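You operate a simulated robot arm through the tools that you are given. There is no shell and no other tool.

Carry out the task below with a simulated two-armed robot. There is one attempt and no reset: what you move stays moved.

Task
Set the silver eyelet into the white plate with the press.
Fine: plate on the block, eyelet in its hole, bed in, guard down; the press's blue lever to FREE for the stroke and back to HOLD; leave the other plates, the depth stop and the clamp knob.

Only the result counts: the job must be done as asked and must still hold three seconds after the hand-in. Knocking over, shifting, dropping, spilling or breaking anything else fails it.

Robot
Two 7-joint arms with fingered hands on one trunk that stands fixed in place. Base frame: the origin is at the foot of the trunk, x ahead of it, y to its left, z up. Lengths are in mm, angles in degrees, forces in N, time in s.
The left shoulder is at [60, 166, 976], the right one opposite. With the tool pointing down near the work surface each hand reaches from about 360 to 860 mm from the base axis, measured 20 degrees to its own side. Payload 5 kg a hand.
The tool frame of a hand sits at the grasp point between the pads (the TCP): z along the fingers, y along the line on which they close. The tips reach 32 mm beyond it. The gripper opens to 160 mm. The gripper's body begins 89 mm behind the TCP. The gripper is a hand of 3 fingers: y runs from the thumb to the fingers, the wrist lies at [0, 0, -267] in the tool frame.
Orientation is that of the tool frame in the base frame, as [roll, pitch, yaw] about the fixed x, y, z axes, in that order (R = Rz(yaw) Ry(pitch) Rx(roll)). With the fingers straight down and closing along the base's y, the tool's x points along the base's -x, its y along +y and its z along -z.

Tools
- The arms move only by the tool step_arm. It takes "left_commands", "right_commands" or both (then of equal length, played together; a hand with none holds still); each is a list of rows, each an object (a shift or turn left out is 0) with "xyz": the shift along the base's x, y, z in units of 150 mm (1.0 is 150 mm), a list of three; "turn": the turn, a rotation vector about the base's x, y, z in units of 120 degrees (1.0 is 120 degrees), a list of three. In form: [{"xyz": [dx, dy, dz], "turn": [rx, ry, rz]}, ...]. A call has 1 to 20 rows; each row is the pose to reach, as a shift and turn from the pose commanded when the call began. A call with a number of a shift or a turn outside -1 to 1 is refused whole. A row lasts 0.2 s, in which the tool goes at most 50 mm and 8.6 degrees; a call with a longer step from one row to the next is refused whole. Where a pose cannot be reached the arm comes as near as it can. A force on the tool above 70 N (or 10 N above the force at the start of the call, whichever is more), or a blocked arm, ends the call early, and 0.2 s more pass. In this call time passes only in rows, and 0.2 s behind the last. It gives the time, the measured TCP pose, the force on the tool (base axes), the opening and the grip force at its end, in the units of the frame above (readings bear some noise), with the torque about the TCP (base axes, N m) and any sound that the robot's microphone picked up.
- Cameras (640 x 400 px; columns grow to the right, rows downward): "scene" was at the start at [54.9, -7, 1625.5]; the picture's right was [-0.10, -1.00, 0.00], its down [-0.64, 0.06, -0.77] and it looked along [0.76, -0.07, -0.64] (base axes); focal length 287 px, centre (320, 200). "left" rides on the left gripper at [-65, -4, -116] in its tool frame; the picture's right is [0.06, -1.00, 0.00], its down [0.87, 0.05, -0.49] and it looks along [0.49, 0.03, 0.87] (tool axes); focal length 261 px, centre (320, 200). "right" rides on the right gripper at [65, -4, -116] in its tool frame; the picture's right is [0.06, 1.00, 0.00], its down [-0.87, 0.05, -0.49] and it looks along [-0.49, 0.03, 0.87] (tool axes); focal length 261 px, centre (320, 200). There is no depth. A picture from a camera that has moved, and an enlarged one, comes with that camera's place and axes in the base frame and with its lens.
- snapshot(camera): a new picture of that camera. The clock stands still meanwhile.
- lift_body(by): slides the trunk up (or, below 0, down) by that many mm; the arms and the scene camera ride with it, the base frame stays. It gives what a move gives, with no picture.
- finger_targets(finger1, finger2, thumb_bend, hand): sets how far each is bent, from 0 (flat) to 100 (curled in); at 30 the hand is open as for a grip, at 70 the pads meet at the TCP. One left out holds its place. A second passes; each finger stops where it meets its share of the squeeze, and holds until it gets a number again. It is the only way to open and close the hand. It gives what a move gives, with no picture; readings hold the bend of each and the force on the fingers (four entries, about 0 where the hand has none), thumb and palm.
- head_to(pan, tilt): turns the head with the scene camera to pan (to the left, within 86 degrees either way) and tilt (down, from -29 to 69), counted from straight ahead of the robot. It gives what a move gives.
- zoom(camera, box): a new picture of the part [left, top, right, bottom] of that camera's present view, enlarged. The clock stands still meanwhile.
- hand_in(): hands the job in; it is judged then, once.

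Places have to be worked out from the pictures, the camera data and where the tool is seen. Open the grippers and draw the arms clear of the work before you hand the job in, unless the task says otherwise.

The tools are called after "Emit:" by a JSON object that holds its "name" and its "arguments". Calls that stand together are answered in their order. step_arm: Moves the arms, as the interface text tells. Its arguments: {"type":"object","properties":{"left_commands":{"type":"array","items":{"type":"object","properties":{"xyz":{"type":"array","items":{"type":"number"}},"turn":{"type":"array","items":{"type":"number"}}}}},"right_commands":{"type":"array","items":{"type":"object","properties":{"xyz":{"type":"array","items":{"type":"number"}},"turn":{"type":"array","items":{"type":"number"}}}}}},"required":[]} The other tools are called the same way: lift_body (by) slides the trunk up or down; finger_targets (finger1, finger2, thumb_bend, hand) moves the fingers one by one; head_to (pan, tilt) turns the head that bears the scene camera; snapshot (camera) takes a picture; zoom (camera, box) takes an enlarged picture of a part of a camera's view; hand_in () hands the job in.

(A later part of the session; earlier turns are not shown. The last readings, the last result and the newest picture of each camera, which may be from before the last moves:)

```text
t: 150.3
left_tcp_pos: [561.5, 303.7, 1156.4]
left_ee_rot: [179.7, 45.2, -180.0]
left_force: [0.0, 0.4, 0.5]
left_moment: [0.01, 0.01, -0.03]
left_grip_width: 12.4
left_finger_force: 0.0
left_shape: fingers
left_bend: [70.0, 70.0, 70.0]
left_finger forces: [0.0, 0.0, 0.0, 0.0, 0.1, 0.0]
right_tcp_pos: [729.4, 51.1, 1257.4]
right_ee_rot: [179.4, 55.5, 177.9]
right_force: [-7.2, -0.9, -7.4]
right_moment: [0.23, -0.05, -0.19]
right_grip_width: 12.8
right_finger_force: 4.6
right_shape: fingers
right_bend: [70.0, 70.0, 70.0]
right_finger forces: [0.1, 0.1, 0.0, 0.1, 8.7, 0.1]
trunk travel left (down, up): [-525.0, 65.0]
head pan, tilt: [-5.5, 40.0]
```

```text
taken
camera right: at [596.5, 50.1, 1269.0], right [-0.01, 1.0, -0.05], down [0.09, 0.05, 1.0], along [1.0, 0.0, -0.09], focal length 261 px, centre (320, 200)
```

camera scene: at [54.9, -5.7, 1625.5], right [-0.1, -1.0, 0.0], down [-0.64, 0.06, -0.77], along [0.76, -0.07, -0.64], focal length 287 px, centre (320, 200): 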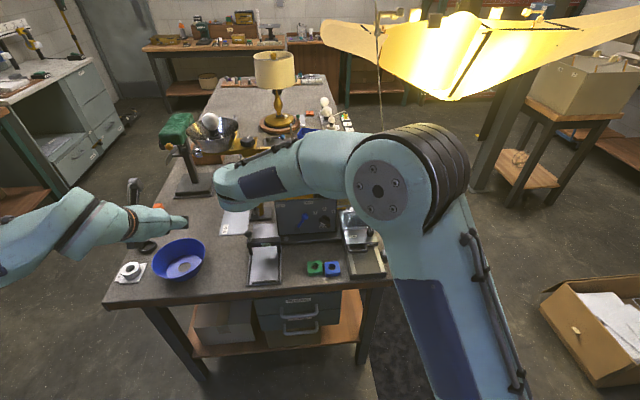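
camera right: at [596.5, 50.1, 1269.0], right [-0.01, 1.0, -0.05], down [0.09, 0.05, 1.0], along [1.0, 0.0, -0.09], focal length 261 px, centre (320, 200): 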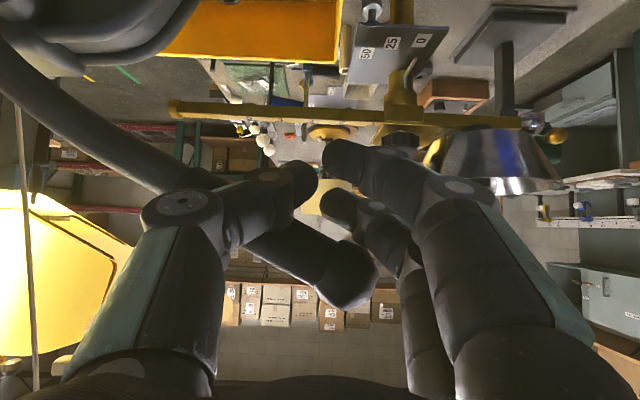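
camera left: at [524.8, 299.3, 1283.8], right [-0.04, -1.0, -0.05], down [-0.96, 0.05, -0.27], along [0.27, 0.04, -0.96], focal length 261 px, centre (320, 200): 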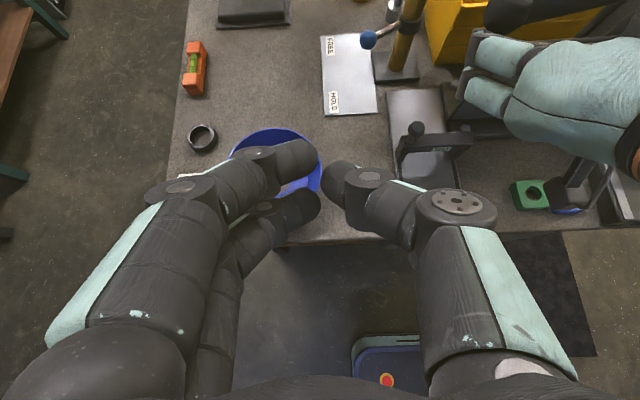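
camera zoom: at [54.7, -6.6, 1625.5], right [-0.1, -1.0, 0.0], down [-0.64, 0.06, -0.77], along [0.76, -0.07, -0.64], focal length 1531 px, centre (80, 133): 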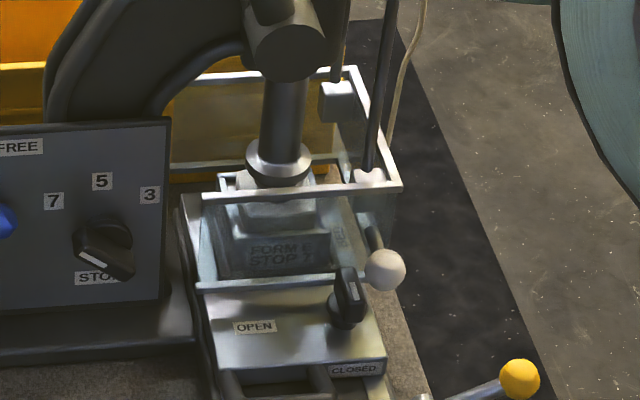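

Ram disc is close to the eyelet (~31 mm down). Continue along the arc; resistance should rise as it sets.

Emit:
{"name": "step_arm", "arguments": {"right_commands": [{"xyz": [0, -0.018, 0.03]}, {"xyz": [0, -0.037, 0.06]}, {"xyz": [0, -0.056, 0.09]}, {"xyz": [0, -0.076, 0.119]}, {"xyz": [0, -0.096, 0.148]}, {"xyz": [0, -0.117, 0.177]}, {"xyz": [0, -0.138, 0.205]}, {"xyz": [0, -0.16, 0.233]}]}}

Emit:
{"name": "zoom", "arguments": {"camera": "scene", "box": [330, 175, 400, 250]}}

Emit:
{"name": "snapshot", "arguments": {"camera": "right"}}

```text
t: 152.1
left_tcp_pos: [561.5, 303.3, 1155.8]
left_ee_rot: [179.8, 45.4, -179.9]
left_force: [0.0, 1.0, 0.7]
left_moment: [0.02, -0.03, 0.0]
left_grip_width: 12.5
left_finger_force: 0.0
left_shape: fingers
left_bend: [70.0, 70.0, 70.0]
left_finger forces: [0.0, 0.0, 0.1, 0.1, 0.0, 0.1]
right_tcp_pos: [727.1, 28.3, 1290.7]
right_ee_rot: [179.4, 55.5, 178.1]
right_force: [-17.5, 3.2, -18.8]
right_moment: [0.53, 0.01, -0.39]
right_grip_width: 9.9
right_finger_force: 12.3
right_shape: fingers
right_bend: [70.0, 70.0, 71.0]
right_finger forces: [0.0, 0.0, 0.1, 0.0, 24.5, 0.0]
trunk travel left (down, up): [-525.0, 65.0]
head pan, tilt: [-5.5, 40.0]
```

```text
5.33 times, centred on (365, 212) of scene
camera zoom: at [54.1, -5.7, 1625.4], right [-0.09, -1.0, 0.0], down [-0.64, 0.06, -0.77], along [0.76, -0.07, -0.64], focal length 1531 px, centre (80, 133)
```

zoom: 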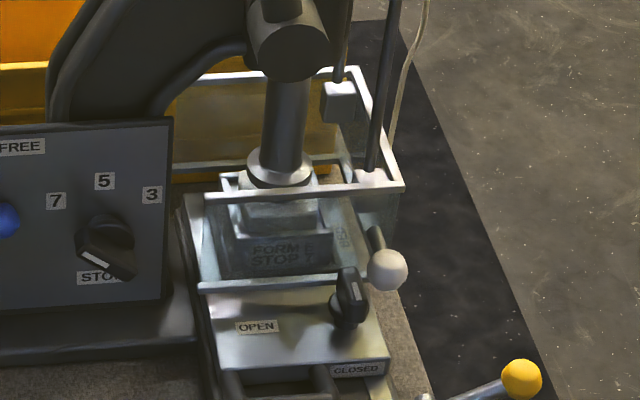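

```text
taken
camera right: at [595.1, 28.0, 1303.0], right [-0.01, 1.0, -0.05], down [0.09, 0.05, 0.99], along [1.0, 0.01, -0.09], focal length 261 px, centre (320, 200)
```

right: 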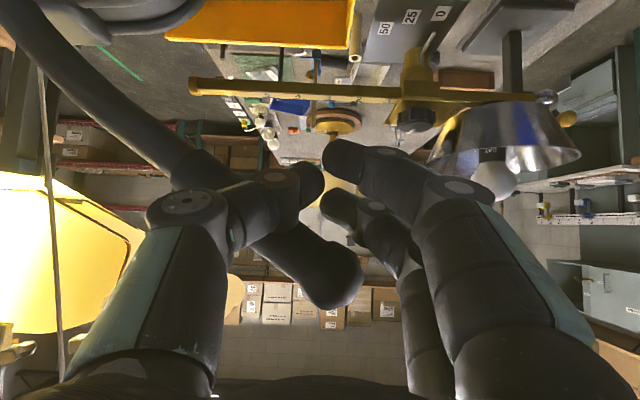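

Resistance is rising (25 N): the ram is setting the eyelet. Shift the hand 14 mm further forward under the handle for a firmer contact, then continue.

Emit:
{"name": "step_arm", "arguments": {"right_commands": [{"xyz": [0.02, 0.005, -0.02]}, {"xyz": [0.06, 0.005, -0.02]}, {"xyz": [0.1, 0.005, -0.02]}]}}

Emit:
{"name": "step_arm", "arguments": {"right_commands": [{"xyz": [0, -0.01, 0.02]}, {"xyz": [0, -0.025, 0.04]}, {"xyz": [0, -0.045, 0.067]}, {"xyz": [0, -0.065, 0.093]}, {"xyz": [0, -0.085, 0.119]}]}}

Emit:
{"name": "zoom", "arguments": {"camera": "scene", "box": [330, 175, 400, 250]}}

Emit:
{"name": "snapshot", "arguments": {"camera": "right"}}

```text
t: 152.9
left_tcp_pos: [557.1, 302.7, 1157.8]
left_ee_rot: [179.8, 45.6, -179.8]
left_force: [0.6, -0.4, 0.1]
left_moment: [0.0, 0.03, -0.01]
left_grip_width: 12.3
left_finger_force: 0.1
left_shape: fingers
left_bend: [70.0, 70.0, 70.0]
left_finger forces: [0.0, 0.0, 0.0, 0.0, 0.1, 0.0]
right_tcp_pos: [737.4, 30.6, 1289.2]
right_ee_rot: [179.2, 55.7, 178.0]
right_force: [-48.8, 7.7, -17.1]
right_moment: [0.5, -0.62, -1.67]
right_grip_width: 7.2
right_finger_force: 24.8
right_shape: fingers
right_bend: [70.0, 70.0, 73.0]
right_finger forces: [0.0, 0.0, 0.0, 0.0, 49.3, 0.1]
trunk travel left (down, up): [-525.0, 65.0]
head pan, tilt: [-5.5, 40.0]
```

```text
t: 154.1
left_tcp_pos: [557.9, 302.6, 1157.3]
left_ee_rot: [179.7, 45.5, -179.9]
left_force: [-0.2, -0.5, -0.6]
left_moment: [0.01, -0.01, 0.01]
left_grip_width: 12.2
left_finger_force: 0.0
left_shape: fingers
left_bend: [70.0, 70.0, 70.0]
left_finger forces: [0.1, 0.1, 0.1, 0.0, 0.0, 0.1]
right_tcp_pos: [739.3, 15.1, 1307.6]
right_ee_rot: [179.6, 55.4, 178.1]
right_force: [-37.0, 5.8, -16.8]
right_moment: [0.65, -0.63, -1.45]
right_grip_width: 9.1
right_finger_force: 19.3
right_shape: fingers
right_bend: [70.0, 70.0, 72.0]
right_finger forces: [0.0, 0.1, 0.0, 0.0, 39.2, 0.0]
trunk travel left (down, up): [-525.0, 65.0]
head pan, tilt: [-5.5, 40.0]
```

```text
5.33 times, centred on (365, 212) of scene
camera zoom: at [51.0, -5.6, 1625.6], right [-0.1, -1.0, 0.0], down [-0.64, 0.06, -0.77], along [0.76, -0.07, -0.64], focal length 1531 px, centre (80, 133)
```

zoom: 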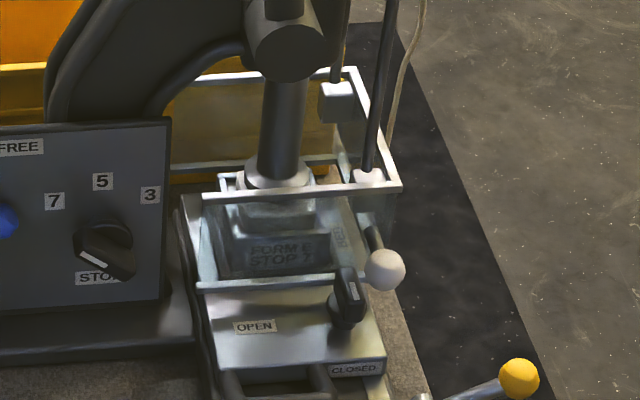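

```text
taken
camera right: at [608.2, 14.3, 1318.9], right [-0.01, 1.0, -0.05], down [0.09, 0.05, 0.99], along [1.0, 0.0, -0.09], focal length 261 px, centre (320, 200)
```

right: 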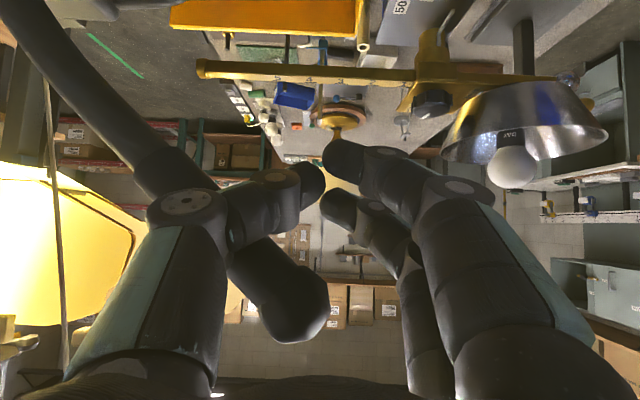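

Emit:
{"name": "zoom", "arguments": {"camera": "scene", "box": [345, 195, 375, 225]}}

```text
13.33 times, centred on (360, 210) of scene
camera zoom: at [51.0, -5.6, 1625.6], right [-0.1, -1.0, 0.0], down [-0.64, 0.06, -0.77], along [0.76, -0.07, -0.64], focal length 3828 px, centre (-213, 67)
```

zoom: 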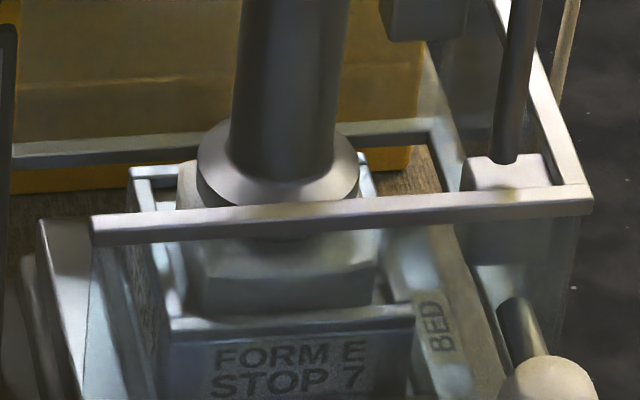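

The ram disc is right at the plate top. The thumb contact is skewed (strong x-force), so I'll back off slightly, move deeper under the handle, and press again along the arc.

Emit:
{"name": "step_arm", "arguments": {"right_commands": [{"xyz": [0, 0.05, -0.06]}, {"xyz": [0, 0.11, -0.13]}, {"xyz": [0.08, 0.11, -0.13]}, {"xyz": [0.15, 0.11, -0.13]}]}}

Emit:
{"name": "snapshot", "arguments": {"camera": "right"}}

Emit:
{"name": "zoom", "arguments": {"camera": "scene", "box": [345, 185, 385, 225]}}

```text
t: 155.1
left_tcp_pos: [560.7, 302.8, 1154.6]
left_ee_rot: [179.8, 45.2, -179.8]
left_force: [-0.6, -0.8, -0.2]
left_moment: [0.01, -0.03, -0.01]
left_grip_width: 12.5
left_finger_force: 0.0
left_shape: fingers
left_bend: [70.0, 70.0, 70.0]
left_finger forces: [0.0, 0.1, 0.0, 0.0, 0.0, 0.1]
right_tcp_pos: [767.3, 33.4, 1285.9]
right_ee_rot: [179.5, 55.4, 178.2]
right_force: [-6.3, 6.7, -10.3]
right_moment: [0.33, -0.42, -0.52]
right_grip_width: 10.3
right_finger_force: 6.7
right_shape: fingers
right_bend: [70.0, 70.0, 70.0]
right_finger forces: [0.0, 0.0, 0.0, 0.0, 13.6, 0.0]
trunk travel left (down, up): [-525.0, 65.0]
head pan, tilt: [-5.5, 40.0]
```

```text
taken
camera right: at [634.2, 32.7, 1298.2], right [-0.01, 1.0, -0.05], down [0.09, 0.05, 0.99], along [1.0, 0.01, -0.09], focal length 261 px, centre (320, 200)
```

right: 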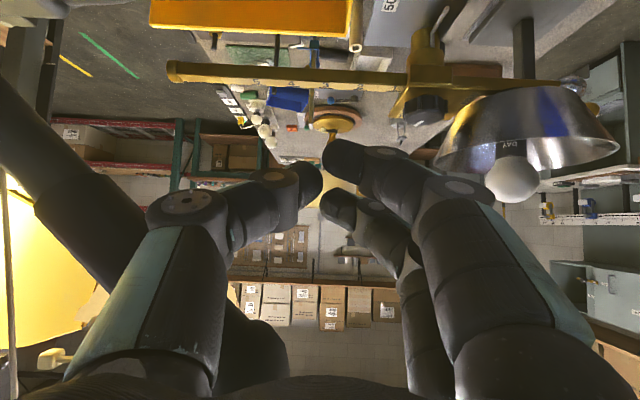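

```text
10.00 times, centred on (365, 205) of scene
camera zoom: at [55.1, -4.5, 1625.4], right [-0.09, -1.0, 0.0], down [-0.64, 0.06, -0.77], along [0.76, -0.07, -0.64], focal length 2871 px, centre (-130, 150)
```

zoom: 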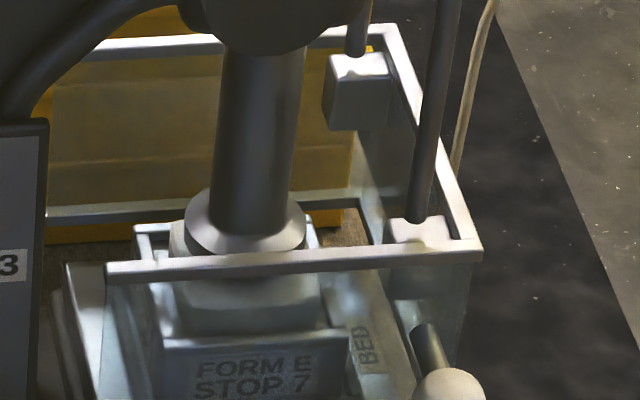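

Contact is now solid further up the thumb and the ram stayed down. Press on along (−y,+z) until it stops.

Emit:
{"name": "step_arm", "arguments": {"right_commands": [{"xyz": [0, -0.02, 0.02]}, {"xyz": [0, -0.04, 0.04]}, {"xyz": [0, -0.06, 0.06]}, {"xyz": [0, -0.08, 0.08]}, {"xyz": [0, -0.1, 0.1]}, {"xyz": [0, -0.12, 0.115]}, {"xyz": [0, -0.14, 0.13]}, {"xyz": [0, -0.16, 0.145]}]}}

Emit:
{"name": "snapshot", "arguments": {"camera": "right"}}

Emit:
{"name": "zoom", "arguments": {"camera": "scene", "box": [345, 185, 385, 225]}}

```text
t: 156.8
left_tcp_pos: [563.5, 299.5, 1158.6]
left_ee_rot: [179.7, 45.5, 179.8]
left_force: [0.2, -0.6, 0.4]
left_moment: [0.04, 0.0, 0.04]
left_grip_width: 12.4
left_finger_force: 0.1
left_shape: fingers
left_bend: [70.0, 70.0, 70.0]
left_finger forces: [0.1, 0.1, 0.0, 0.1, 0.0, 0.0]
right_tcp_pos: [760.5, 19.8, 1292.4]
right_ee_rot: [179.3, 54.0, 178.4]
right_force: [-9.1, 19.9, -16.1]
right_moment: [0.33, -0.62, -0.9]
right_grip_width: 7.0
right_finger_force: 13.7
right_shape: fingers
right_bend: [70.0, 70.0, 70.0]
right_finger forces: [0.0, 0.0, 0.0, 0.0, 27.0, 0.0]
trunk travel left (down, up): [-525.0, 65.0]
head pan, tilt: [-5.5, 40.0]
stopped in row 8 (right hand): the force on the tool passed its limit at 72 N (the readings are from after the stop); the commanded pose is now the measured one
```

```text
taken
camera right: at [628.3, 17.5, 1307.7], right [-0.02, 1.0, -0.04], down [0.11, 0.05, 0.99], along [0.99, 0.01, -0.11], focal length 261 px, centre (320, 200)
```

right: 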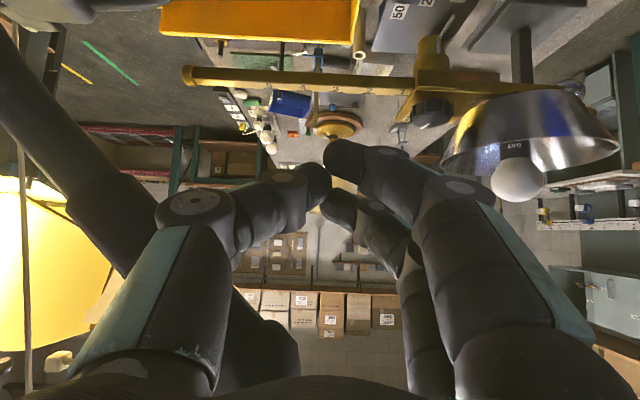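

```text
10.00 times, centred on (365, 205) of scene
camera zoom: at [55.3, -5.1, 1626.4], right [-0.1, -1.0, 0.0], down [-0.64, 0.06, -0.77], along [0.76, -0.07, -0.64], focal length 2871 px, centre (-130, 150)
```

zoom: 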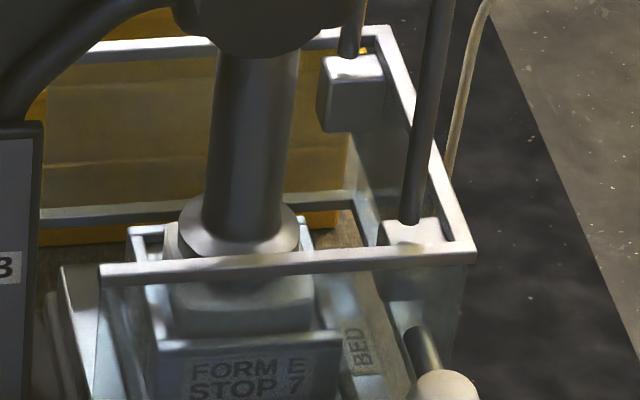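

The stroke hit its hard stop (72 N) with the ram fully down at the eyelet. Now lower the handle back, retracing the arc with the hand underneath and easing x back.

Emit:
{"name": "step_arm", "arguments": {"right_commands": [{"xyz": [-0.03, 0.05, -0.05]}, {"xyz": [-0.07, 0.1, -0.11]}, {"xyz": [-0.11, 0.16, -0.17]}, {"xyz": [-0.15, 0.21, -0.23]}, {"xyz": [-0.18, 0.25, -0.3]}, {"xyz": [-0.2, 0.28, -0.37]}, {"xyz": [-0.2, 0.31, -0.44]}]}}

Emit:
{"name": "snapshot", "arguments": {"camera": "right"}}

Emit:
{"name": "zoom", "arguments": {"camera": "scene", "box": [330, 175, 400, 250]}}

```text
t: 158.4
left_tcp_pos: [562.3, 300.7, 1156.7]
left_ee_rot: [179.7, 45.4, 179.9]
left_force: [-0.1, -0.7, 0.1]
left_moment: [0.04, -0.03, 0.01]
left_grip_width: 12.2
left_finger_force: 0.1
left_shape: fingers
left_bend: [70.0, 70.0, 70.0]
left_finger forces: [0.0, 0.0, 0.0, 0.1, 0.0, 0.0]
right_tcp_pos: [733.5, 61.0, 1227.9]
right_ee_rot: [179.6, 54.4, 178.2]
right_force: [-0.7, 3.5, -2.4]
right_moment: [-0.06, 0.04, -0.03]
right_grip_width: 11.6
right_finger_force: 2.0
right_shape: fingers
right_bend: [70.0, 70.0, 70.0]
right_finger forces: [0.1, 2.0, 0.0, 0.0, 1.9, 0.0]
trunk travel left (down, up): [-525.0, 65.0]
head pan, tilt: [-5.5, 40.0]
```

```text
taken
camera right: at [600.9, 59.5, 1242.9], right [-0.01, 1.0, -0.05], down [0.11, 0.05, 0.99], along [0.99, 0.01, -0.11], focal length 261 px, centre (320, 200)
```

right: 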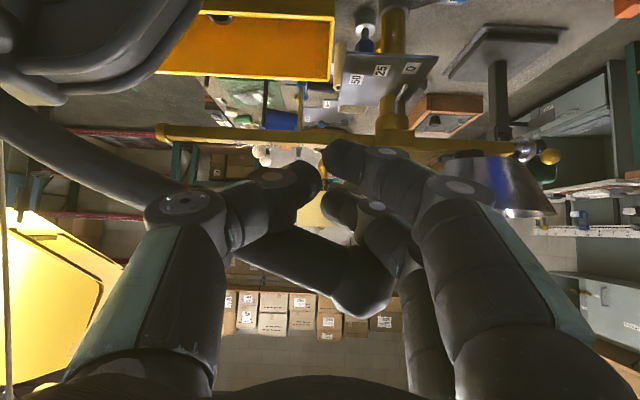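

```text
5.33 times, centred on (365, 212) of scene
camera zoom: at [55.0, -5.4, 1625.5], right [-0.1, -1.0, 0.0], down [-0.64, 0.06, -0.77], along [0.76, -0.07, -0.64], focal length 1531 px, centre (80, 133)
```

zoom: 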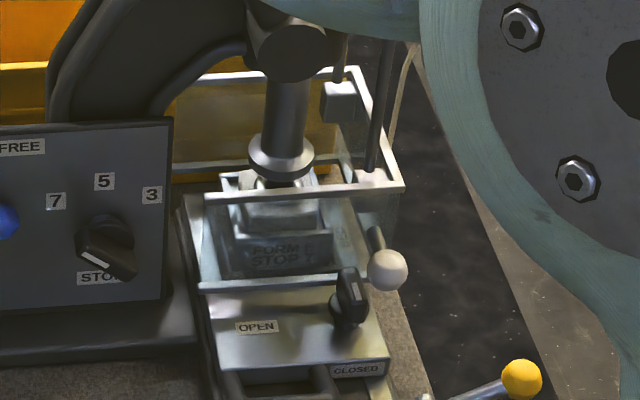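

The handle follows the hand down and the ram rises. Continue lowering.

Emit:
{"name": "step_arm", "arguments": {"right_commands": [{"xyz": [0, 0.03, -0.06]}, {"xyz": [0, 0.06, -0.12]}, {"xyz": [0, 0.1, -0.19]}, {"xyz": [0, 0.14, -0.26]}, {"xyz": [0, 0.18, -0.33]}, {"xyz": [0, 0.21, -0.4]}, {"xyz": [0, 0.24, -0.48]}, {"xyz": [0, 0.27, -0.55]}, {"xyz": [0, 0.29, -0.62]}, {"xyz": [0, 0.3, -0.69]}, {"xyz": [0, 0.31, -0.76]}, {"xyz": [0, 0.32, -0.83]}]}}

Emit:
{"name": "snapshot", "arguments": {"camera": "right"}}

```text
t: 161.0
left_tcp_pos: [562.9, 300.9, 1156.3]
left_ee_rot: [179.6, 45.3, 180.0]
left_force: [0.0, -0.2, 0.4]
left_moment: [0.01, 0.0, 0.0]
left_grip_width: 12.3
left_finger_force: 0.0
left_shape: fingers
left_bend: [70.0, 70.0, 70.0]
left_finger forces: [0.0, 0.1, 0.0, 0.0, 0.0, 0.0]
right_tcp_pos: [733.6, 108.5, 1103.8]
right_ee_rot: [179.5, 54.4, 178.2]
right_force: [-0.3, -0.1, -3.0]
right_moment: [-0.07, 0.05, 0.01]
right_grip_width: 12.2
right_finger_force: 1.1
right_shape: fingers
right_bend: [70.0, 70.0, 70.0]
right_finger forces: [0.1, 2.5, 0.0, 0.0, 0.0, 0.1]
trunk travel left (down, up): [-525.0, 65.0]
head pan, tilt: [-5.5, 40.0]
```

```text
taken
camera right: at [600.9, 107.8, 1118.5], right [-0.01, 1.0, -0.05], down [0.11, 0.05, 0.99], along [0.99, 0.01, -0.11], focal length 261 px, centre (320, 200)
```

right: 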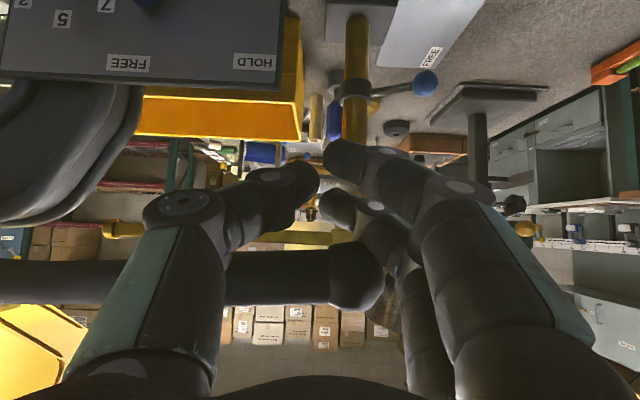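

Handle still resting on the hand (3 N). Lower the remaining ~60 mm until it reaches its rest and contact is lost.

Emit:
{"name": "step_arm", "arguments": {"right_commands": [{"xyz": [0, 0, -0.05]}, {"xyz": [0, 0, -0.1]}, {"xyz": [0, 0, -0.15]}, {"xyz": [0, 0, -0.2]}, {"xyz": [0, 0, -0.25]}, {"xyz": [0, 0, -0.3]}, {"xyz": [0, 0, -0.35]}, {"xyz": [0, 0, -0.4]}, {"xyz": [0, 0, -0.44]}]}}

Emit:
{"name": "snapshot", "arguments": {"camera": "right"}}

```text
t: 163.0
left_tcp_pos: [563.1, 299.8, 1157.1]
left_ee_rot: [179.7, 45.3, 180.0]
left_force: [1.0, -0.9, 0.4]
left_moment: [0.01, 0.05, -0.04]
left_grip_width: 12.4
left_finger_force: 0.1
left_shape: fingers
left_bend: [70.0, 70.0, 70.0]
left_finger forces: [0.1, 0.1, 0.0, 0.0, 0.0, 0.0]
right_tcp_pos: [733.4, 109.2, 1039.5]
right_ee_rot: [179.5, 54.5, 178.3]
right_force: [0.7, 0.1, -0.8]
right_moment: [0.04, -0.05, 0.01]
right_grip_width: 12.3
right_finger_force: 0.1
right_shape: fingers
right_bend: [70.0, 70.0, 70.0]
right_finger forces: [0.1, 0.0, 0.0, 0.1, 0.0, 0.0]
trunk travel left (down, up): [-525.0, 65.0]
head pan, tilt: [-5.5, 40.0]
```

```text
taken
camera right: at [601.1, 107.6, 1053.0], right [-0.01, 1.0, -0.05], down [0.11, 0.05, 0.99], along [0.99, 0.01, -0.11], focal length 261 px, centre (320, 200)
```

right: 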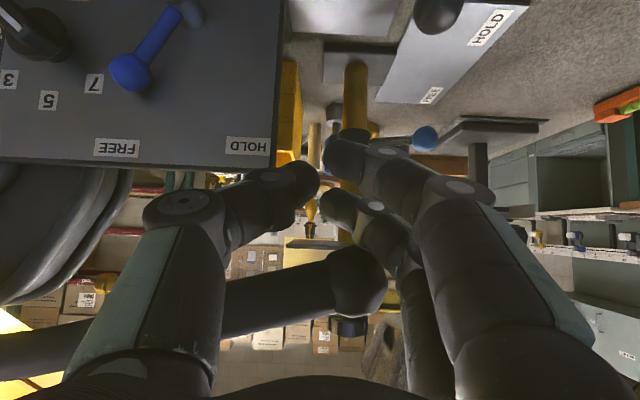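

Handle is back at rest. Withdraw and inspect the eyelet.

Emit:
{"name": "step_arm", "arguments": {"right_commands": [{"xyz": [-0.25, 0, 0]}, {"xyz": [-0.5, 0, 0]}, {"xyz": [-0.75, 0, -0.05]}, {"xyz": [-0.95, -0.1, -0.1]}]}}

Emit:
{"name": "zoom", "arguments": {"camera": "scene", "box": [340, 180, 385, 235]}}

Emit:
{"name": "snapshot", "arguments": {"camera": "scene"}}

```text
t: 164.0
left_tcp_pos: [561.9, 299.4, 1155.0]
left_ee_rot: [179.6, 45.4, 179.9]
left_force: [-0.7, -0.8, 0.0]
left_moment: [-0.02, -0.01, 0.03]
left_grip_width: 12.2
left_finger_force: 0.1
left_shape: fingers
left_bend: [70.0, 70.0, 70.0]
left_finger forces: [0.0, 0.1, 0.1, 0.0, 0.0, 0.0]
right_tcp_pos: [589.1, 93.8, 1023.7]
right_ee_rot: [179.4, 54.4, 178.2]
right_force: [0.1, -0.1, 0.0]
right_moment: [0.01, -0.01, 0.0]
right_grip_width: 12.4
right_finger_force: 0.0
right_shape: fingers
right_bend: [70.0, 70.0, 70.0]
right_finger forces: [0.0, 0.0, 0.0, 0.1, 0.0, 0.0]
trunk travel left (down, up): [-525.0, 65.0]
head pan, tilt: [-5.5, 40.0]
```

```text
7.27 times, centred on (362, 208) of scene
camera zoom: at [54.7, -6.6, 1625.6], right [-0.1, -1.0, 0.0], down [-0.64, 0.06, -0.77], along [0.76, -0.07, -0.64], focal length 2088 px, centre (11, 146)
```

zoom: 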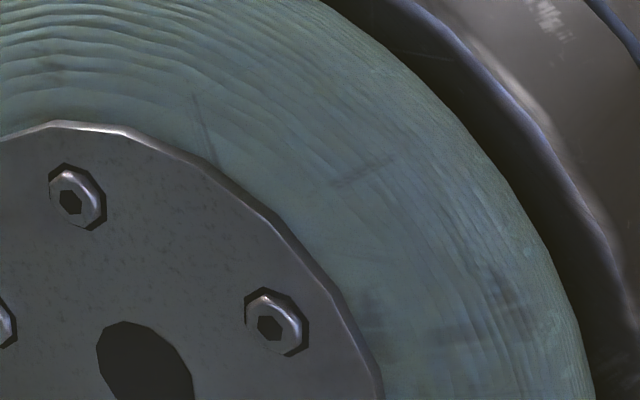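

```text
taken
camera scene: at [54.7, -6.6, 1625.6], right [-0.1, -1.0, 0.0], down [-0.64, 0.06, -0.77], along [0.76, -0.07, -0.64], focal length 287 px, centre (320, 200)
```

scene: 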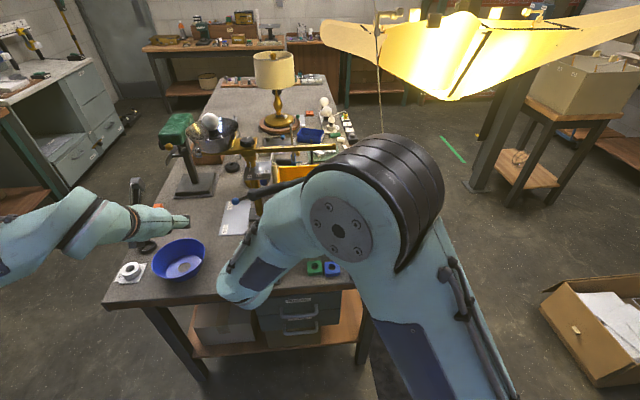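

The elbow blocks the view; I move the hand up and right to clear the line of sight.

Emit:
{"name": "step_arm", "arguments": {"right_commands": [{"xyz": [0, -0.1, 0.25]}, {"xyz": [0, -0.25, 0.5]}, {"xyz": [0, -0.45, 0.75]}, {"xyz": [0, -0.7, 0.9]}, {"xyz": [0, -1.0, 0.95]}]}}

Emit:
{"name": "step_arm", "arguments": {"right_commands": [{"xyz": [0, -0.3, 0]}, {"xyz": [0, -0.6, 0]}, {"xyz": [0, -0.9, 0]}, {"xyz": [0, -1.0, 0]}]}}

Emit:
{"name": "step_arm", "arguments": {"right_commands": [{"xyz": [0, -0.25, 0]}, {"xyz": [0, -0.5, 0]}]}}

Emit:
{"name": "zoom", "arguments": {"camera": "scene", "box": [340, 180, 385, 235]}}

Emit:
{"name": "zoom", "arguments": {"camera": "scene", "box": [347, 198, 375, 226]}}

```text
t: 165.2
left_tcp_pos: [562.6, 298.9, 1156.9]
left_ee_rot: [179.6, 45.3, 179.9]
left_force: [-0.7, -0.6, 0.9]
left_moment: [0.04, 0.01, 0.04]
left_grip_width: 12.5
left_finger_force: 0.1
left_shape: fingers
left_bend: [70.0, 70.0, 70.0]
left_finger forces: [0.0, 0.1, 0.1, 0.1, 0.0, 0.0]
right_tcp_pos: [590.7, -57.5, 1167.4]
right_ee_rot: [179.3, 54.3, 178.2]
right_force: [0.2, -0.6, -1.3]
right_moment: [0.03, 0.02, 0.03]
right_grip_width: 12.0
right_finger_force: 0.1
right_shape: fingers
right_bend: [70.0, 70.0, 70.0]
right_finger forces: [0.1, 0.1, 0.0, 0.1, 0.0, 0.0]
trunk travel left (down, up): [-525.0, 65.0]
head pan, tilt: [-5.5, 40.0]
```

```text
t: 166.2
left_tcp_pos: [562.6, 300.8, 1155.9]
left_ee_rot: [179.6, 45.4, 180.0]
left_force: [0.1, 1.3, -0.8]
left_moment: [-0.04, 0.03, -0.03]
left_grip_width: 12.2
left_finger_force: 0.0
left_shape: fingers
left_bend: [70.0, 70.0, 70.0]
left_finger forces: [0.0, 0.1, 0.0, 0.0, 0.1, 0.1]
right_tcp_pos: [591.1, -206.4, 1166.7]
right_ee_rot: [179.5, 54.4, 178.5]
right_force: [0.2, 0.5, 0.5]
right_moment: [-0.01, 0.03, -0.04]
right_grip_width: 12.2
right_finger_force: 0.1
right_shape: fingers
right_bend: [70.0, 70.0, 70.0]
right_finger forces: [0.0, 0.0, 0.0, 0.0, 0.1, 0.0]
trunk travel left (down, up): [-525.0, 65.0]
head pan, tilt: [-5.5, 40.0]
```

```text
t: 166.8
left_tcp_pos: [560.8, 299.5, 1156.7]
left_ee_rot: [179.7, 45.4, 179.9]
left_force: [-0.4, 0.0, 0.4]
left_moment: [0.0, 0.0, 0.01]
left_grip_width: 12.2
left_finger_force: 0.1
left_shape: fingers
left_bend: [70.0, 70.0, 70.0]
left_finger forces: [0.0, 0.0, 0.1, 0.0, 0.0, 0.0]
right_tcp_pos: [590.2, -283.3, 1165.4]
right_ee_rot: [179.6, 54.3, 178.4]
right_force: [-0.7, -0.3, 0.2]
right_moment: [0.01, 0.01, 0.01]
right_grip_width: 12.2
right_finger_force: 0.0
right_shape: fingers
right_bend: [70.0, 70.0, 70.0]
right_finger forces: [0.0, 0.1, 0.1, 0.0, 0.0, 0.0]
trunk travel left (down, up): [-525.0, 65.0]
head pan, tilt: [-5.5, 40.0]
```

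```text
7.27 times, centred on (362, 208) of scene
camera zoom: at [54.8, -6.7, 1625.5], right [-0.1, -1.0, 0.0], down [-0.64, 0.06, -0.77], along [0.76, -0.07, -0.64], focal length 2088 px, centre (11, 146)
```

zoom: 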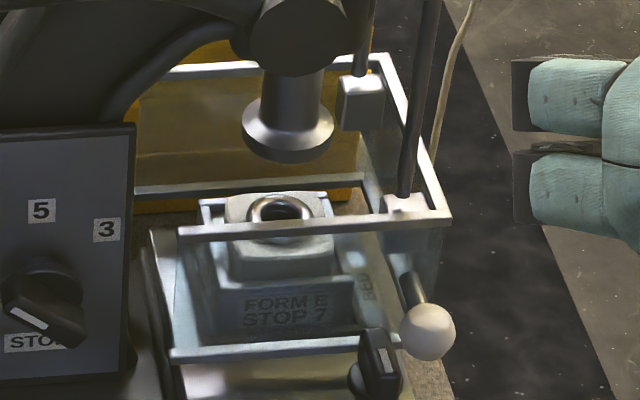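

```text
14.29 times, centred on (361, 212) of scene
camera zoom: at [54.8, -6.7, 1625.5], right [-0.1, -1.0, 0.0], down [-0.64, 0.06, -0.77], along [0.76, -0.07, -0.64], focal length 4102 px, centre (-266, 29)
```

zoom: 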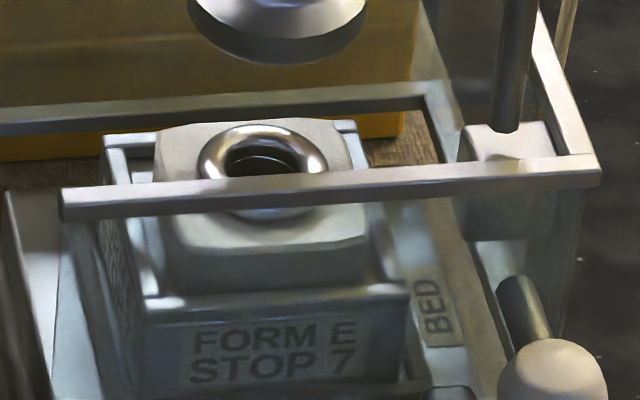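

The eyelet is seated flush in the plate, ram is back up. Now return the blue lever to HOLD: set the straddling hand shape and go back in front of the panel.

Emit:
{"name": "finger_targets", "arguments": {"hand": "right", "finger1": 58, "finger2": 58, "thumb_bend": 68}}

Emit:
{"name": "step_arm", "arguments": {"right_commands": [{"xyz": [0, 0.3, -0.05]}, {"xyz": [0, 0.6, -0.1]}, {"xyz": [0, 0.9, -0.15]}, {"xyz": [0, 1.0, -0.2]}]}}

Emit:
{"name": "step_arm", "arguments": {"right_commands": [{"xyz": [0.02, 0.2, -0.2]}, {"xyz": [0.05, 0.4, -0.4]}, {"xyz": [0.08, 0.6, -0.6]}, {"xyz": [0.1, 0.65, -0.85]}, {"xyz": [0.13, 0.65, -0.98]}]}}

Emit:
{"name": "step_arm", "arguments": {"right_commands": [{"turn": [0, -0.056, 0]}]}}

Emit:
{"name": "snapshot", "arguments": {"camera": "right"}}

```text
t: 167.8
left_tcp_pos: [561.2, 300.1, 1155.7]
left_ee_rot: [179.8, 45.4, 179.8]
left_force: [-0.4, -0.4, -0.1]
left_moment: [0.01, -0.02, 0.0]
left_grip_width: 12.4
left_finger_force: 0.0
left_shape: fingers
left_bend: [70.0, 70.0, 70.0]
left_finger forces: [0.0, 0.1, 0.1, 0.0, 0.1, 0.0]
right_tcp_pos: [590.0, -282.7, 1166.0]
right_ee_rot: [179.5, 54.4, 178.2]
right_force: [0.2, -0.5, 0.3]
right_moment: [-0.03, 0.03, 0.01]
right_grip_width: 38.3
right_finger_force: 0.0
right_shape: fingers
right_bend: [57.0, 57.0, 68.0]
right_finger forces: [0.0, 0.0, 0.1, 0.0, 0.0, 0.0]
trunk travel left (down, up): [-525.0, 65.0]
head pan, tilt: [-5.5, 40.0]
```

```text
t: 168.8
left_tcp_pos: [562.2, 299.5, 1155.4]
left_ee_rot: [179.8, 45.3, 179.8]
left_force: [-0.4, 0.4, -0.7]
left_moment: [-0.02, -0.01, 0.04]
left_grip_width: 12.6
left_finger_force: 0.1
left_shape: fingers
left_bend: [70.0, 70.0, 70.0]
left_finger forces: [0.0, 0.1, 0.0, 0.0, 0.0, 0.0]
right_tcp_pos: [591.5, -131.1, 1135.8]
right_ee_rot: [179.5, 54.4, 178.2]
right_force: [0.0, -0.5, 0.9]
right_moment: [0.01, 0.05, 0.0]
right_grip_width: 38.6
right_finger_force: 0.0
right_shape: fingers
right_bend: [57.0, 57.0, 68.0]
right_finger forces: [0.0, 0.0, 0.1, 0.0, 0.0, 0.0]
trunk travel left (down, up): [-525.0, 65.0]
head pan, tilt: [-5.5, 40.0]
```

```text
t: 170.0
left_tcp_pos: [562.2, 300.1, 1155.1]
left_ee_rot: [179.6, 45.3, 179.9]
left_force: [0.3, -1.0, -0.4]
left_moment: [0.0, 0.03, 0.0]
left_grip_width: 12.3
left_finger_force: 0.0
left_shape: fingers
left_bend: [70.0, 70.0, 70.0]
left_finger forces: [0.0, 0.1, 0.1, 0.0, 0.1, 0.0]
right_tcp_pos: [609.2, -34.4, 988.1]
right_ee_rot: [179.4, 54.3, 178.2]
right_force: [0.2, 0.8, 0.5]
right_moment: [0.01, -0.01, 0.03]
right_grip_width: 38.6
right_finger_force: 0.1
right_shape: fingers
right_bend: [57.0, 57.0, 68.0]
right_finger forces: [0.0, 0.1, 0.1, 0.0, 0.0, 0.1]
trunk travel left (down, up): [-525.0, 65.0]
head pan, tilt: [-5.5, 40.0]
```

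```text
t: 170.4
left_tcp_pos: [562.6, 301.2, 1156.2]
left_ee_rot: [179.7, 45.4, 180.0]
left_force: [0.1, 0.7, -1.0]
left_moment: [-0.03, 0.03, -0.02]
left_grip_width: 12.3
left_finger_force: 0.0
left_shape: fingers
left_bend: [70.0, 70.0, 70.0]
left_finger forces: [0.1, 0.1, 0.0, 0.0, 0.1, 0.1]
right_tcp_pos: [610.1, -33.0, 989.0]
right_ee_rot: [179.0, 61.1, 177.9]
right_force: [-0.3, 0.9, -1.0]
right_moment: [0.0, 0.01, -0.03]
right_grip_width: 38.3
right_finger_force: 0.1
right_shape: fingers
right_bend: [57.0, 57.0, 68.0]
right_finger forces: [0.1, 0.1, 0.0, 0.0, 0.0, 0.0]
trunk travel left (down, up): [-525.0, 65.0]
head pan, tilt: [-5.5, 40.0]
```

```text
taken
camera right: at [477.1, -34.4, 987.9], right [-0.01, 1.0, -0.05], down [-0.01, 0.05, 1.0], along [1.0, 0.01, 0.01], focal length 261 px, centre (320, 200)
```

right: 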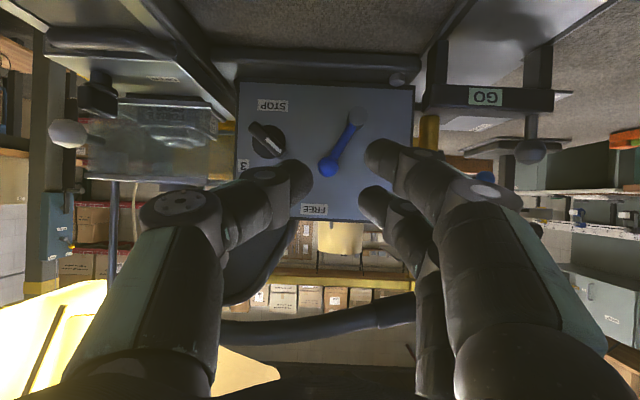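

Ball (y≈−25) lies between thumb and fingers. Advance to straddle it (same depth as before), then push +y with the thumb.

Emit:
{"name": "step_arm", "arguments": {"right_commands": [{"xyz": [0.25, -0.013, -0.04]}, {"xyz": [0.5, -0.013, -0.04]}, {"xyz": [0.7, -0.013, -0.04]}, {"xyz": [0.8, -0.013, -0.04]}]}}

Emit:
{"name": "snapshot", "arguments": {"camera": "right"}}

```text
t: 171.4
left_tcp_pos: [562.1, 299.9, 1155.9]
left_ee_rot: [179.7, 45.3, 179.9]
left_force: [0.4, -0.2, 0.5]
left_moment: [0.01, 0.0, 0.0]
left_grip_width: 12.3
left_finger_force: 0.1
left_shape: fingers
left_bend: [70.0, 70.0, 70.0]
left_finger forces: [0.0, 0.0, 0.0, 0.0, 0.0, 0.1]
right_tcp_pos: [730.4, -36.2, 984.9]
right_ee_rot: [179.1, 61.1, 177.9]
right_force: [0.1, -0.4, 1.1]
right_moment: [0.01, 0.01, -0.01]
right_grip_width: 38.4
right_finger_force: 0.0
right_shape: fingers
right_bend: [57.0, 57.0, 68.0]
right_finger forces: [0.0, 0.0, 0.0, 0.0, 0.1, 0.1]
trunk travel left (down, up): [-525.0, 65.0]
head pan, tilt: [-5.5, 40.0]
```

```text
taken
camera right: at [597.0, -36.6, 982.3], right [-0.01, 1.0, -0.05], down [-0.01, 0.05, 1.0], along [1.0, 0.01, 0.01], focal length 261 px, centre (320, 200)
```

right: 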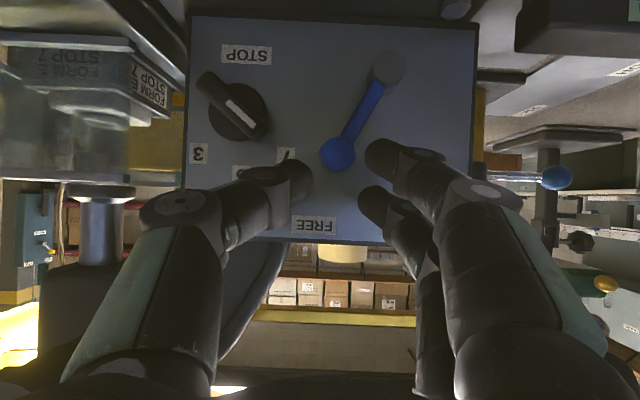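

Lower 9 mm so the thumb meets the ball squarely, then push +y.

Emit:
{"name": "step_arm", "arguments": {"right_commands": [{"xyz": [0, 0.02, -0.03]}, {"xyz": [0, 0.04, -0.06]}, {"xyz": [0, 0.08, -0.06]}, {"xyz": [0, 0.12, -0.055]}, {"xyz": [0, 0.16, -0.05]}, {"xyz": [0, 0.2, -0.045]}]}}

Emit:
{"name": "snapshot", "arguments": {"camera": "right"}}

```text
t: 172.8
left_tcp_pos: [561.7, 300.8, 1155.5]
left_ee_rot: [179.6, 45.3, 179.9]
left_force: [0.1, 0.1, 0.1]
left_moment: [-0.01, -0.05, 0.02]
left_grip_width: 12.0
left_finger_force: 0.1
left_shape: fingers
left_bend: [70.0, 70.0, 70.0]
left_finger forces: [0.0, 0.1, 0.1, 0.0, 0.0, 0.0]
right_tcp_pos: [729.6, -5.6, 976.7]
right_ee_rot: [179.1, 61.1, 177.8]
right_force: [-0.3, 0.7, 0.8]
right_moment: [0.0, 0.04, 0.05]
right_grip_width: 38.5
right_finger_force: 0.1
right_shape: fingers
right_bend: [57.0, 57.0, 68.0]
right_finger forces: [0.1, 0.0, 0.1, 0.0, 0.0, 0.0]
trunk travel left (down, up): [-525.0, 65.0]
head pan, tilt: [-5.5, 40.0]
```

```text
taken
camera right: at [597.0, -6.9, 975.4], right [-0.01, 1.0, -0.05], down [-0.01, 0.05, 1.0], along [1.0, 0.01, 0.01], focal length 261 px, centre (320, 200)
```

right: 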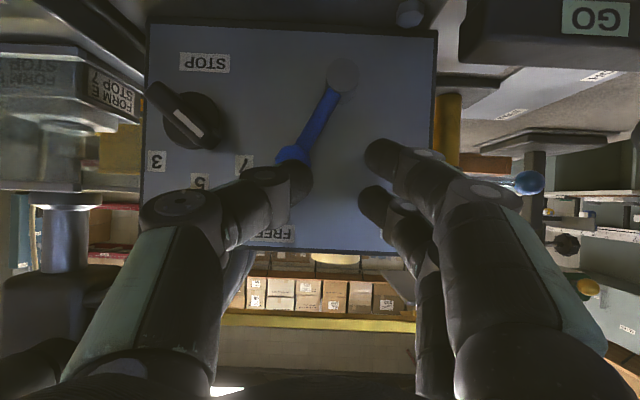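

The thumb passed in front of the ball (not deep enough). Go back, open the fingers out of the way (45), extend the thumb (60), and re-insert ~6 mm deeper.

Emit:
{"name": "step_arm", "arguments": {"right_commands": [{"xyz": [-0.15, 0, 0.05]}, {"xyz": [-0.25, -0.1, 0.06]}]}}

Emit:
{"name": "finger_targets", "arguments": {"hand": "right", "finger1": 45, "finger2": 45, "thumb_bend": 60}}

Emit:
{"name": "snapshot", "arguments": {"camera": "right"}}

```text
t: 173.4
left_tcp_pos: [561.8, 299.7, 1155.8]
left_ee_rot: [179.7, 45.3, 179.9]
left_force: [-0.4, -0.6, 0.1]
left_moment: [-0.02, -0.02, 0.02]
left_grip_width: 12.2
left_finger_force: 0.0
left_shape: fingers
left_bend: [70.0, 70.0, 70.0]
left_finger forces: [0.0, 0.0, 0.1, 0.1, 0.0, 0.0]
right_tcp_pos: [692.1, -23.2, 984.9]
right_ee_rot: [179.0, 61.1, 177.8]
right_force: [0.0, 0.3, 0.3]
right_moment: [0.02, -0.01, 0.01]
right_grip_width: 38.3
right_finger_force: 0.0
right_shape: fingers
right_bend: [57.0, 57.0, 68.0]
right_finger forces: [0.0, 0.0, 0.0, 0.0, 0.0, 0.0]
trunk travel left (down, up): [-525.0, 65.0]
head pan, tilt: [-5.5, 40.0]
```

```text
t: 174.4
left_tcp_pos: [562.8, 299.4, 1155.6]
left_ee_rot: [179.7, 45.3, 180.0]
left_force: [0.4, 0.7, 0.2]
left_moment: [-0.01, -0.02, 0.0]
left_grip_width: 12.4
left_finger_force: 0.1
left_shape: fingers
left_bend: [70.0, 70.0, 70.0]
left_finger forces: [0.0, 0.1, 0.0, 0.1, 0.0, 0.0]
right_tcp_pos: [692.7, -21.4, 984.4]
right_ee_rot: [179.2, 61.1, 177.9]
right_force: [-0.5, 0.0, -0.4]
right_moment: [0.01, -0.01, 0.02]
right_grip_width: 76.7
right_finger_force: 0.0
right_shape: fingers
right_bend: [45.0, 45.0, 60.0]
right_finger forces: [0.1, 0.1, 0.0, 0.0, 0.0, 0.0]
trunk travel left (down, up): [-525.0, 65.0]
head pan, tilt: [-5.5, 40.0]
```

```text
taken
camera right: at [559.7, -22.6, 984.4], right [-0.01, 1.0, -0.05], down [-0.01, 0.05, 1.0], along [1.0, 0.01, 0.01], focal length 261 px, centre (320, 200)
```

right: 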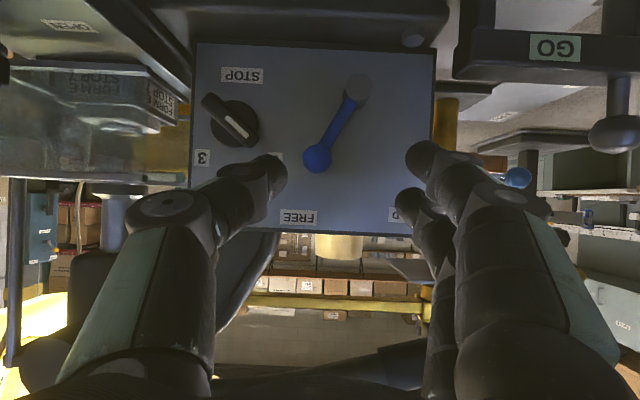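

Clearances look right: thumb left of the ball and above the dial. Advance 43 mm, then move +y with a slight lowering.

Emit:
{"name": "step_arm", "arguments": {"right_commands": [{"xyz": [0.15, 0, 0]}, {"xyz": [0.25, 0, 0]}, {"xyz": [0.285, 0, 0]}]}}

Emit:
{"name": "step_arm", "arguments": {"right_commands": [{"xyz": [0, 0.03, 0]}, {"xyz": [0, 0.05, -0.03]}, {"xyz": [0, 0.07, -0.055]}, {"xyz": [0, 0.1, -0.055]}, {"xyz": [0, 0.13, -0.055]}]}}

Emit:
{"name": "snapshot", "arguments": {"camera": "right"}}

```text
t: 175.2
left_tcp_pos: [562.2, 300.5, 1156.1]
left_ee_rot: [179.7, 45.2, 180.0]
left_force: [0.2, -0.8, -0.3]
left_moment: [0.02, 0.0, 0.0]
left_grip_width: 12.3
left_finger_force: 0.1
left_shape: fingers
left_bend: [70.0, 70.0, 70.0]
left_finger forces: [0.0, 0.1, 0.0, 0.0, 0.0, 0.0]
right_tcp_pos: [734.3, -21.6, 985.1]
right_ee_rot: [179.1, 61.1, 177.9]
right_force: [-0.7, 0.2, -1.5]
right_moment: [-0.01, -0.02, -0.01]
right_grip_width: 76.8
right_finger_force: 0.0
right_shape: fingers
right_bend: [45.0, 45.0, 60.0]
right_finger forces: [0.0, 0.0, 0.1, 0.1, 0.0, 0.0]
trunk travel left (down, up): [-525.0, 65.0]
head pan, tilt: [-5.5, 40.0]
```

```text
t: 176.4
left_tcp_pos: [561.8, 299.5, 1155.6]
left_ee_rot: [179.7, 45.4, 180.0]
left_force: [0.3, 0.4, 1.1]
left_moment: [0.03, -0.03, 0.02]
left_grip_width: 12.0
left_finger_force: 0.1
left_shape: fingers
left_bend: [70.0, 70.0, 70.0]
left_finger forces: [0.0, 0.0, 0.1, 0.1, 0.0, 0.0]
right_tcp_pos: [735.0, -2.1, 976.9]
right_ee_rot: [179.0, 61.2, 178.0]
right_force: [-0.8, -2.6, 1.9]
right_moment: [-0.13, -0.07, -0.12]
right_grip_width: 79.6
right_finger_force: 2.1
right_shape: fingers
right_bend: [45.0, 45.0, 59.0]
right_finger forces: [0.0, 0.0, 0.0, 0.1, 3.7, 0.0]
trunk travel left (down, up): [-525.0, 65.0]
head pan, tilt: [-5.5, 40.0]
```

```text
taken
camera right: at [602.3, -3.3, 975.9], right [-0.01, 1.0, -0.05], down [-0.01, 0.05, 1.0], along [1.0, 0.01, 0.01], focal length 261 px, centre (320, 200)
```

right: 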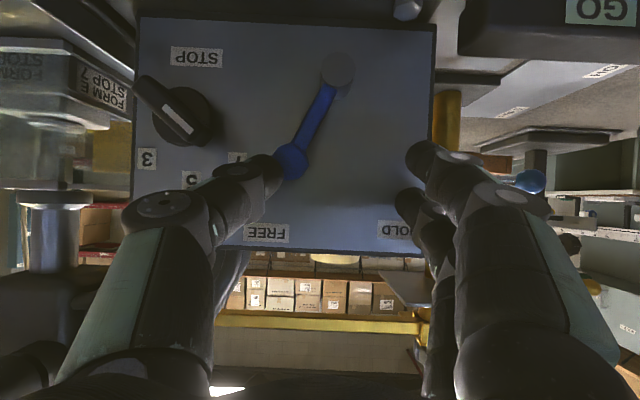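

Thumb is now pressing the ball (3.7 N) on its −y side. Continue +y to swing it over to HOLD.

Emit:
{"name": "step_arm", "arguments": {"right_commands": [{"xyz": [0, 0.035, 0.01]}, {"xyz": [0, 0.07, 0.02]}, {"xyz": [0, 0.105, 0.025]}, {"xyz": [0, 0.14, 0.03]}, {"xyz": [0, 0.175, 0.03]}, {"xyz": [0, 0.21, 0.03]}, {"xyz": [0, 0.245, 0.03]}]}}

Emit:
{"name": "snapshot", "arguments": {"camera": "right"}}

```text
t: 178.0
left_tcp_pos: [562.7, 301.4, 1155.9]
left_ee_rot: [179.8, 45.3, 180.0]
left_force: [-0.7, 0.1, 0.2]
left_moment: [0.04, -0.03, -0.01]
left_grip_width: 12.2
left_finger_force: 0.2
left_shape: fingers
left_bend: [70.0, 70.0, 70.0]
left_finger forces: [0.0, 0.0, 0.1, 0.1, 0.0, 0.0]
right_tcp_pos: [734.9, 35.4, 980.5]
right_ee_rot: [179.1, 61.1, 177.9]
right_force: [0.3, -1.0, 0.2]
right_moment: [0.0, 0.01, -0.02]
right_grip_width: 76.9
right_finger_force: 0.0
right_shape: fingers
right_bend: [45.0, 45.0, 60.0]
right_finger forces: [0.1, 0.1, 0.0, 0.0, 0.0, 0.0]
trunk travel left (down, up): [-525.0, 65.0]
head pan, tilt: [-5.5, 40.0]
```

```text
taken
camera right: at [602.0, 34.1, 980.0], right [-0.01, 1.0, -0.05], down [-0.01, 0.05, 1.0], along [1.0, 0.01, 0.01], focal length 261 px, centre (320, 200)
```

right: 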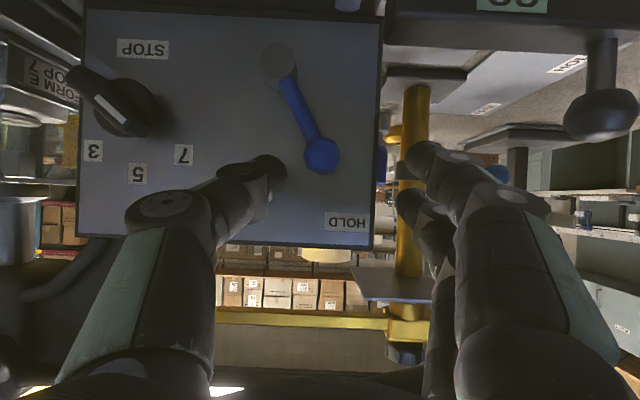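

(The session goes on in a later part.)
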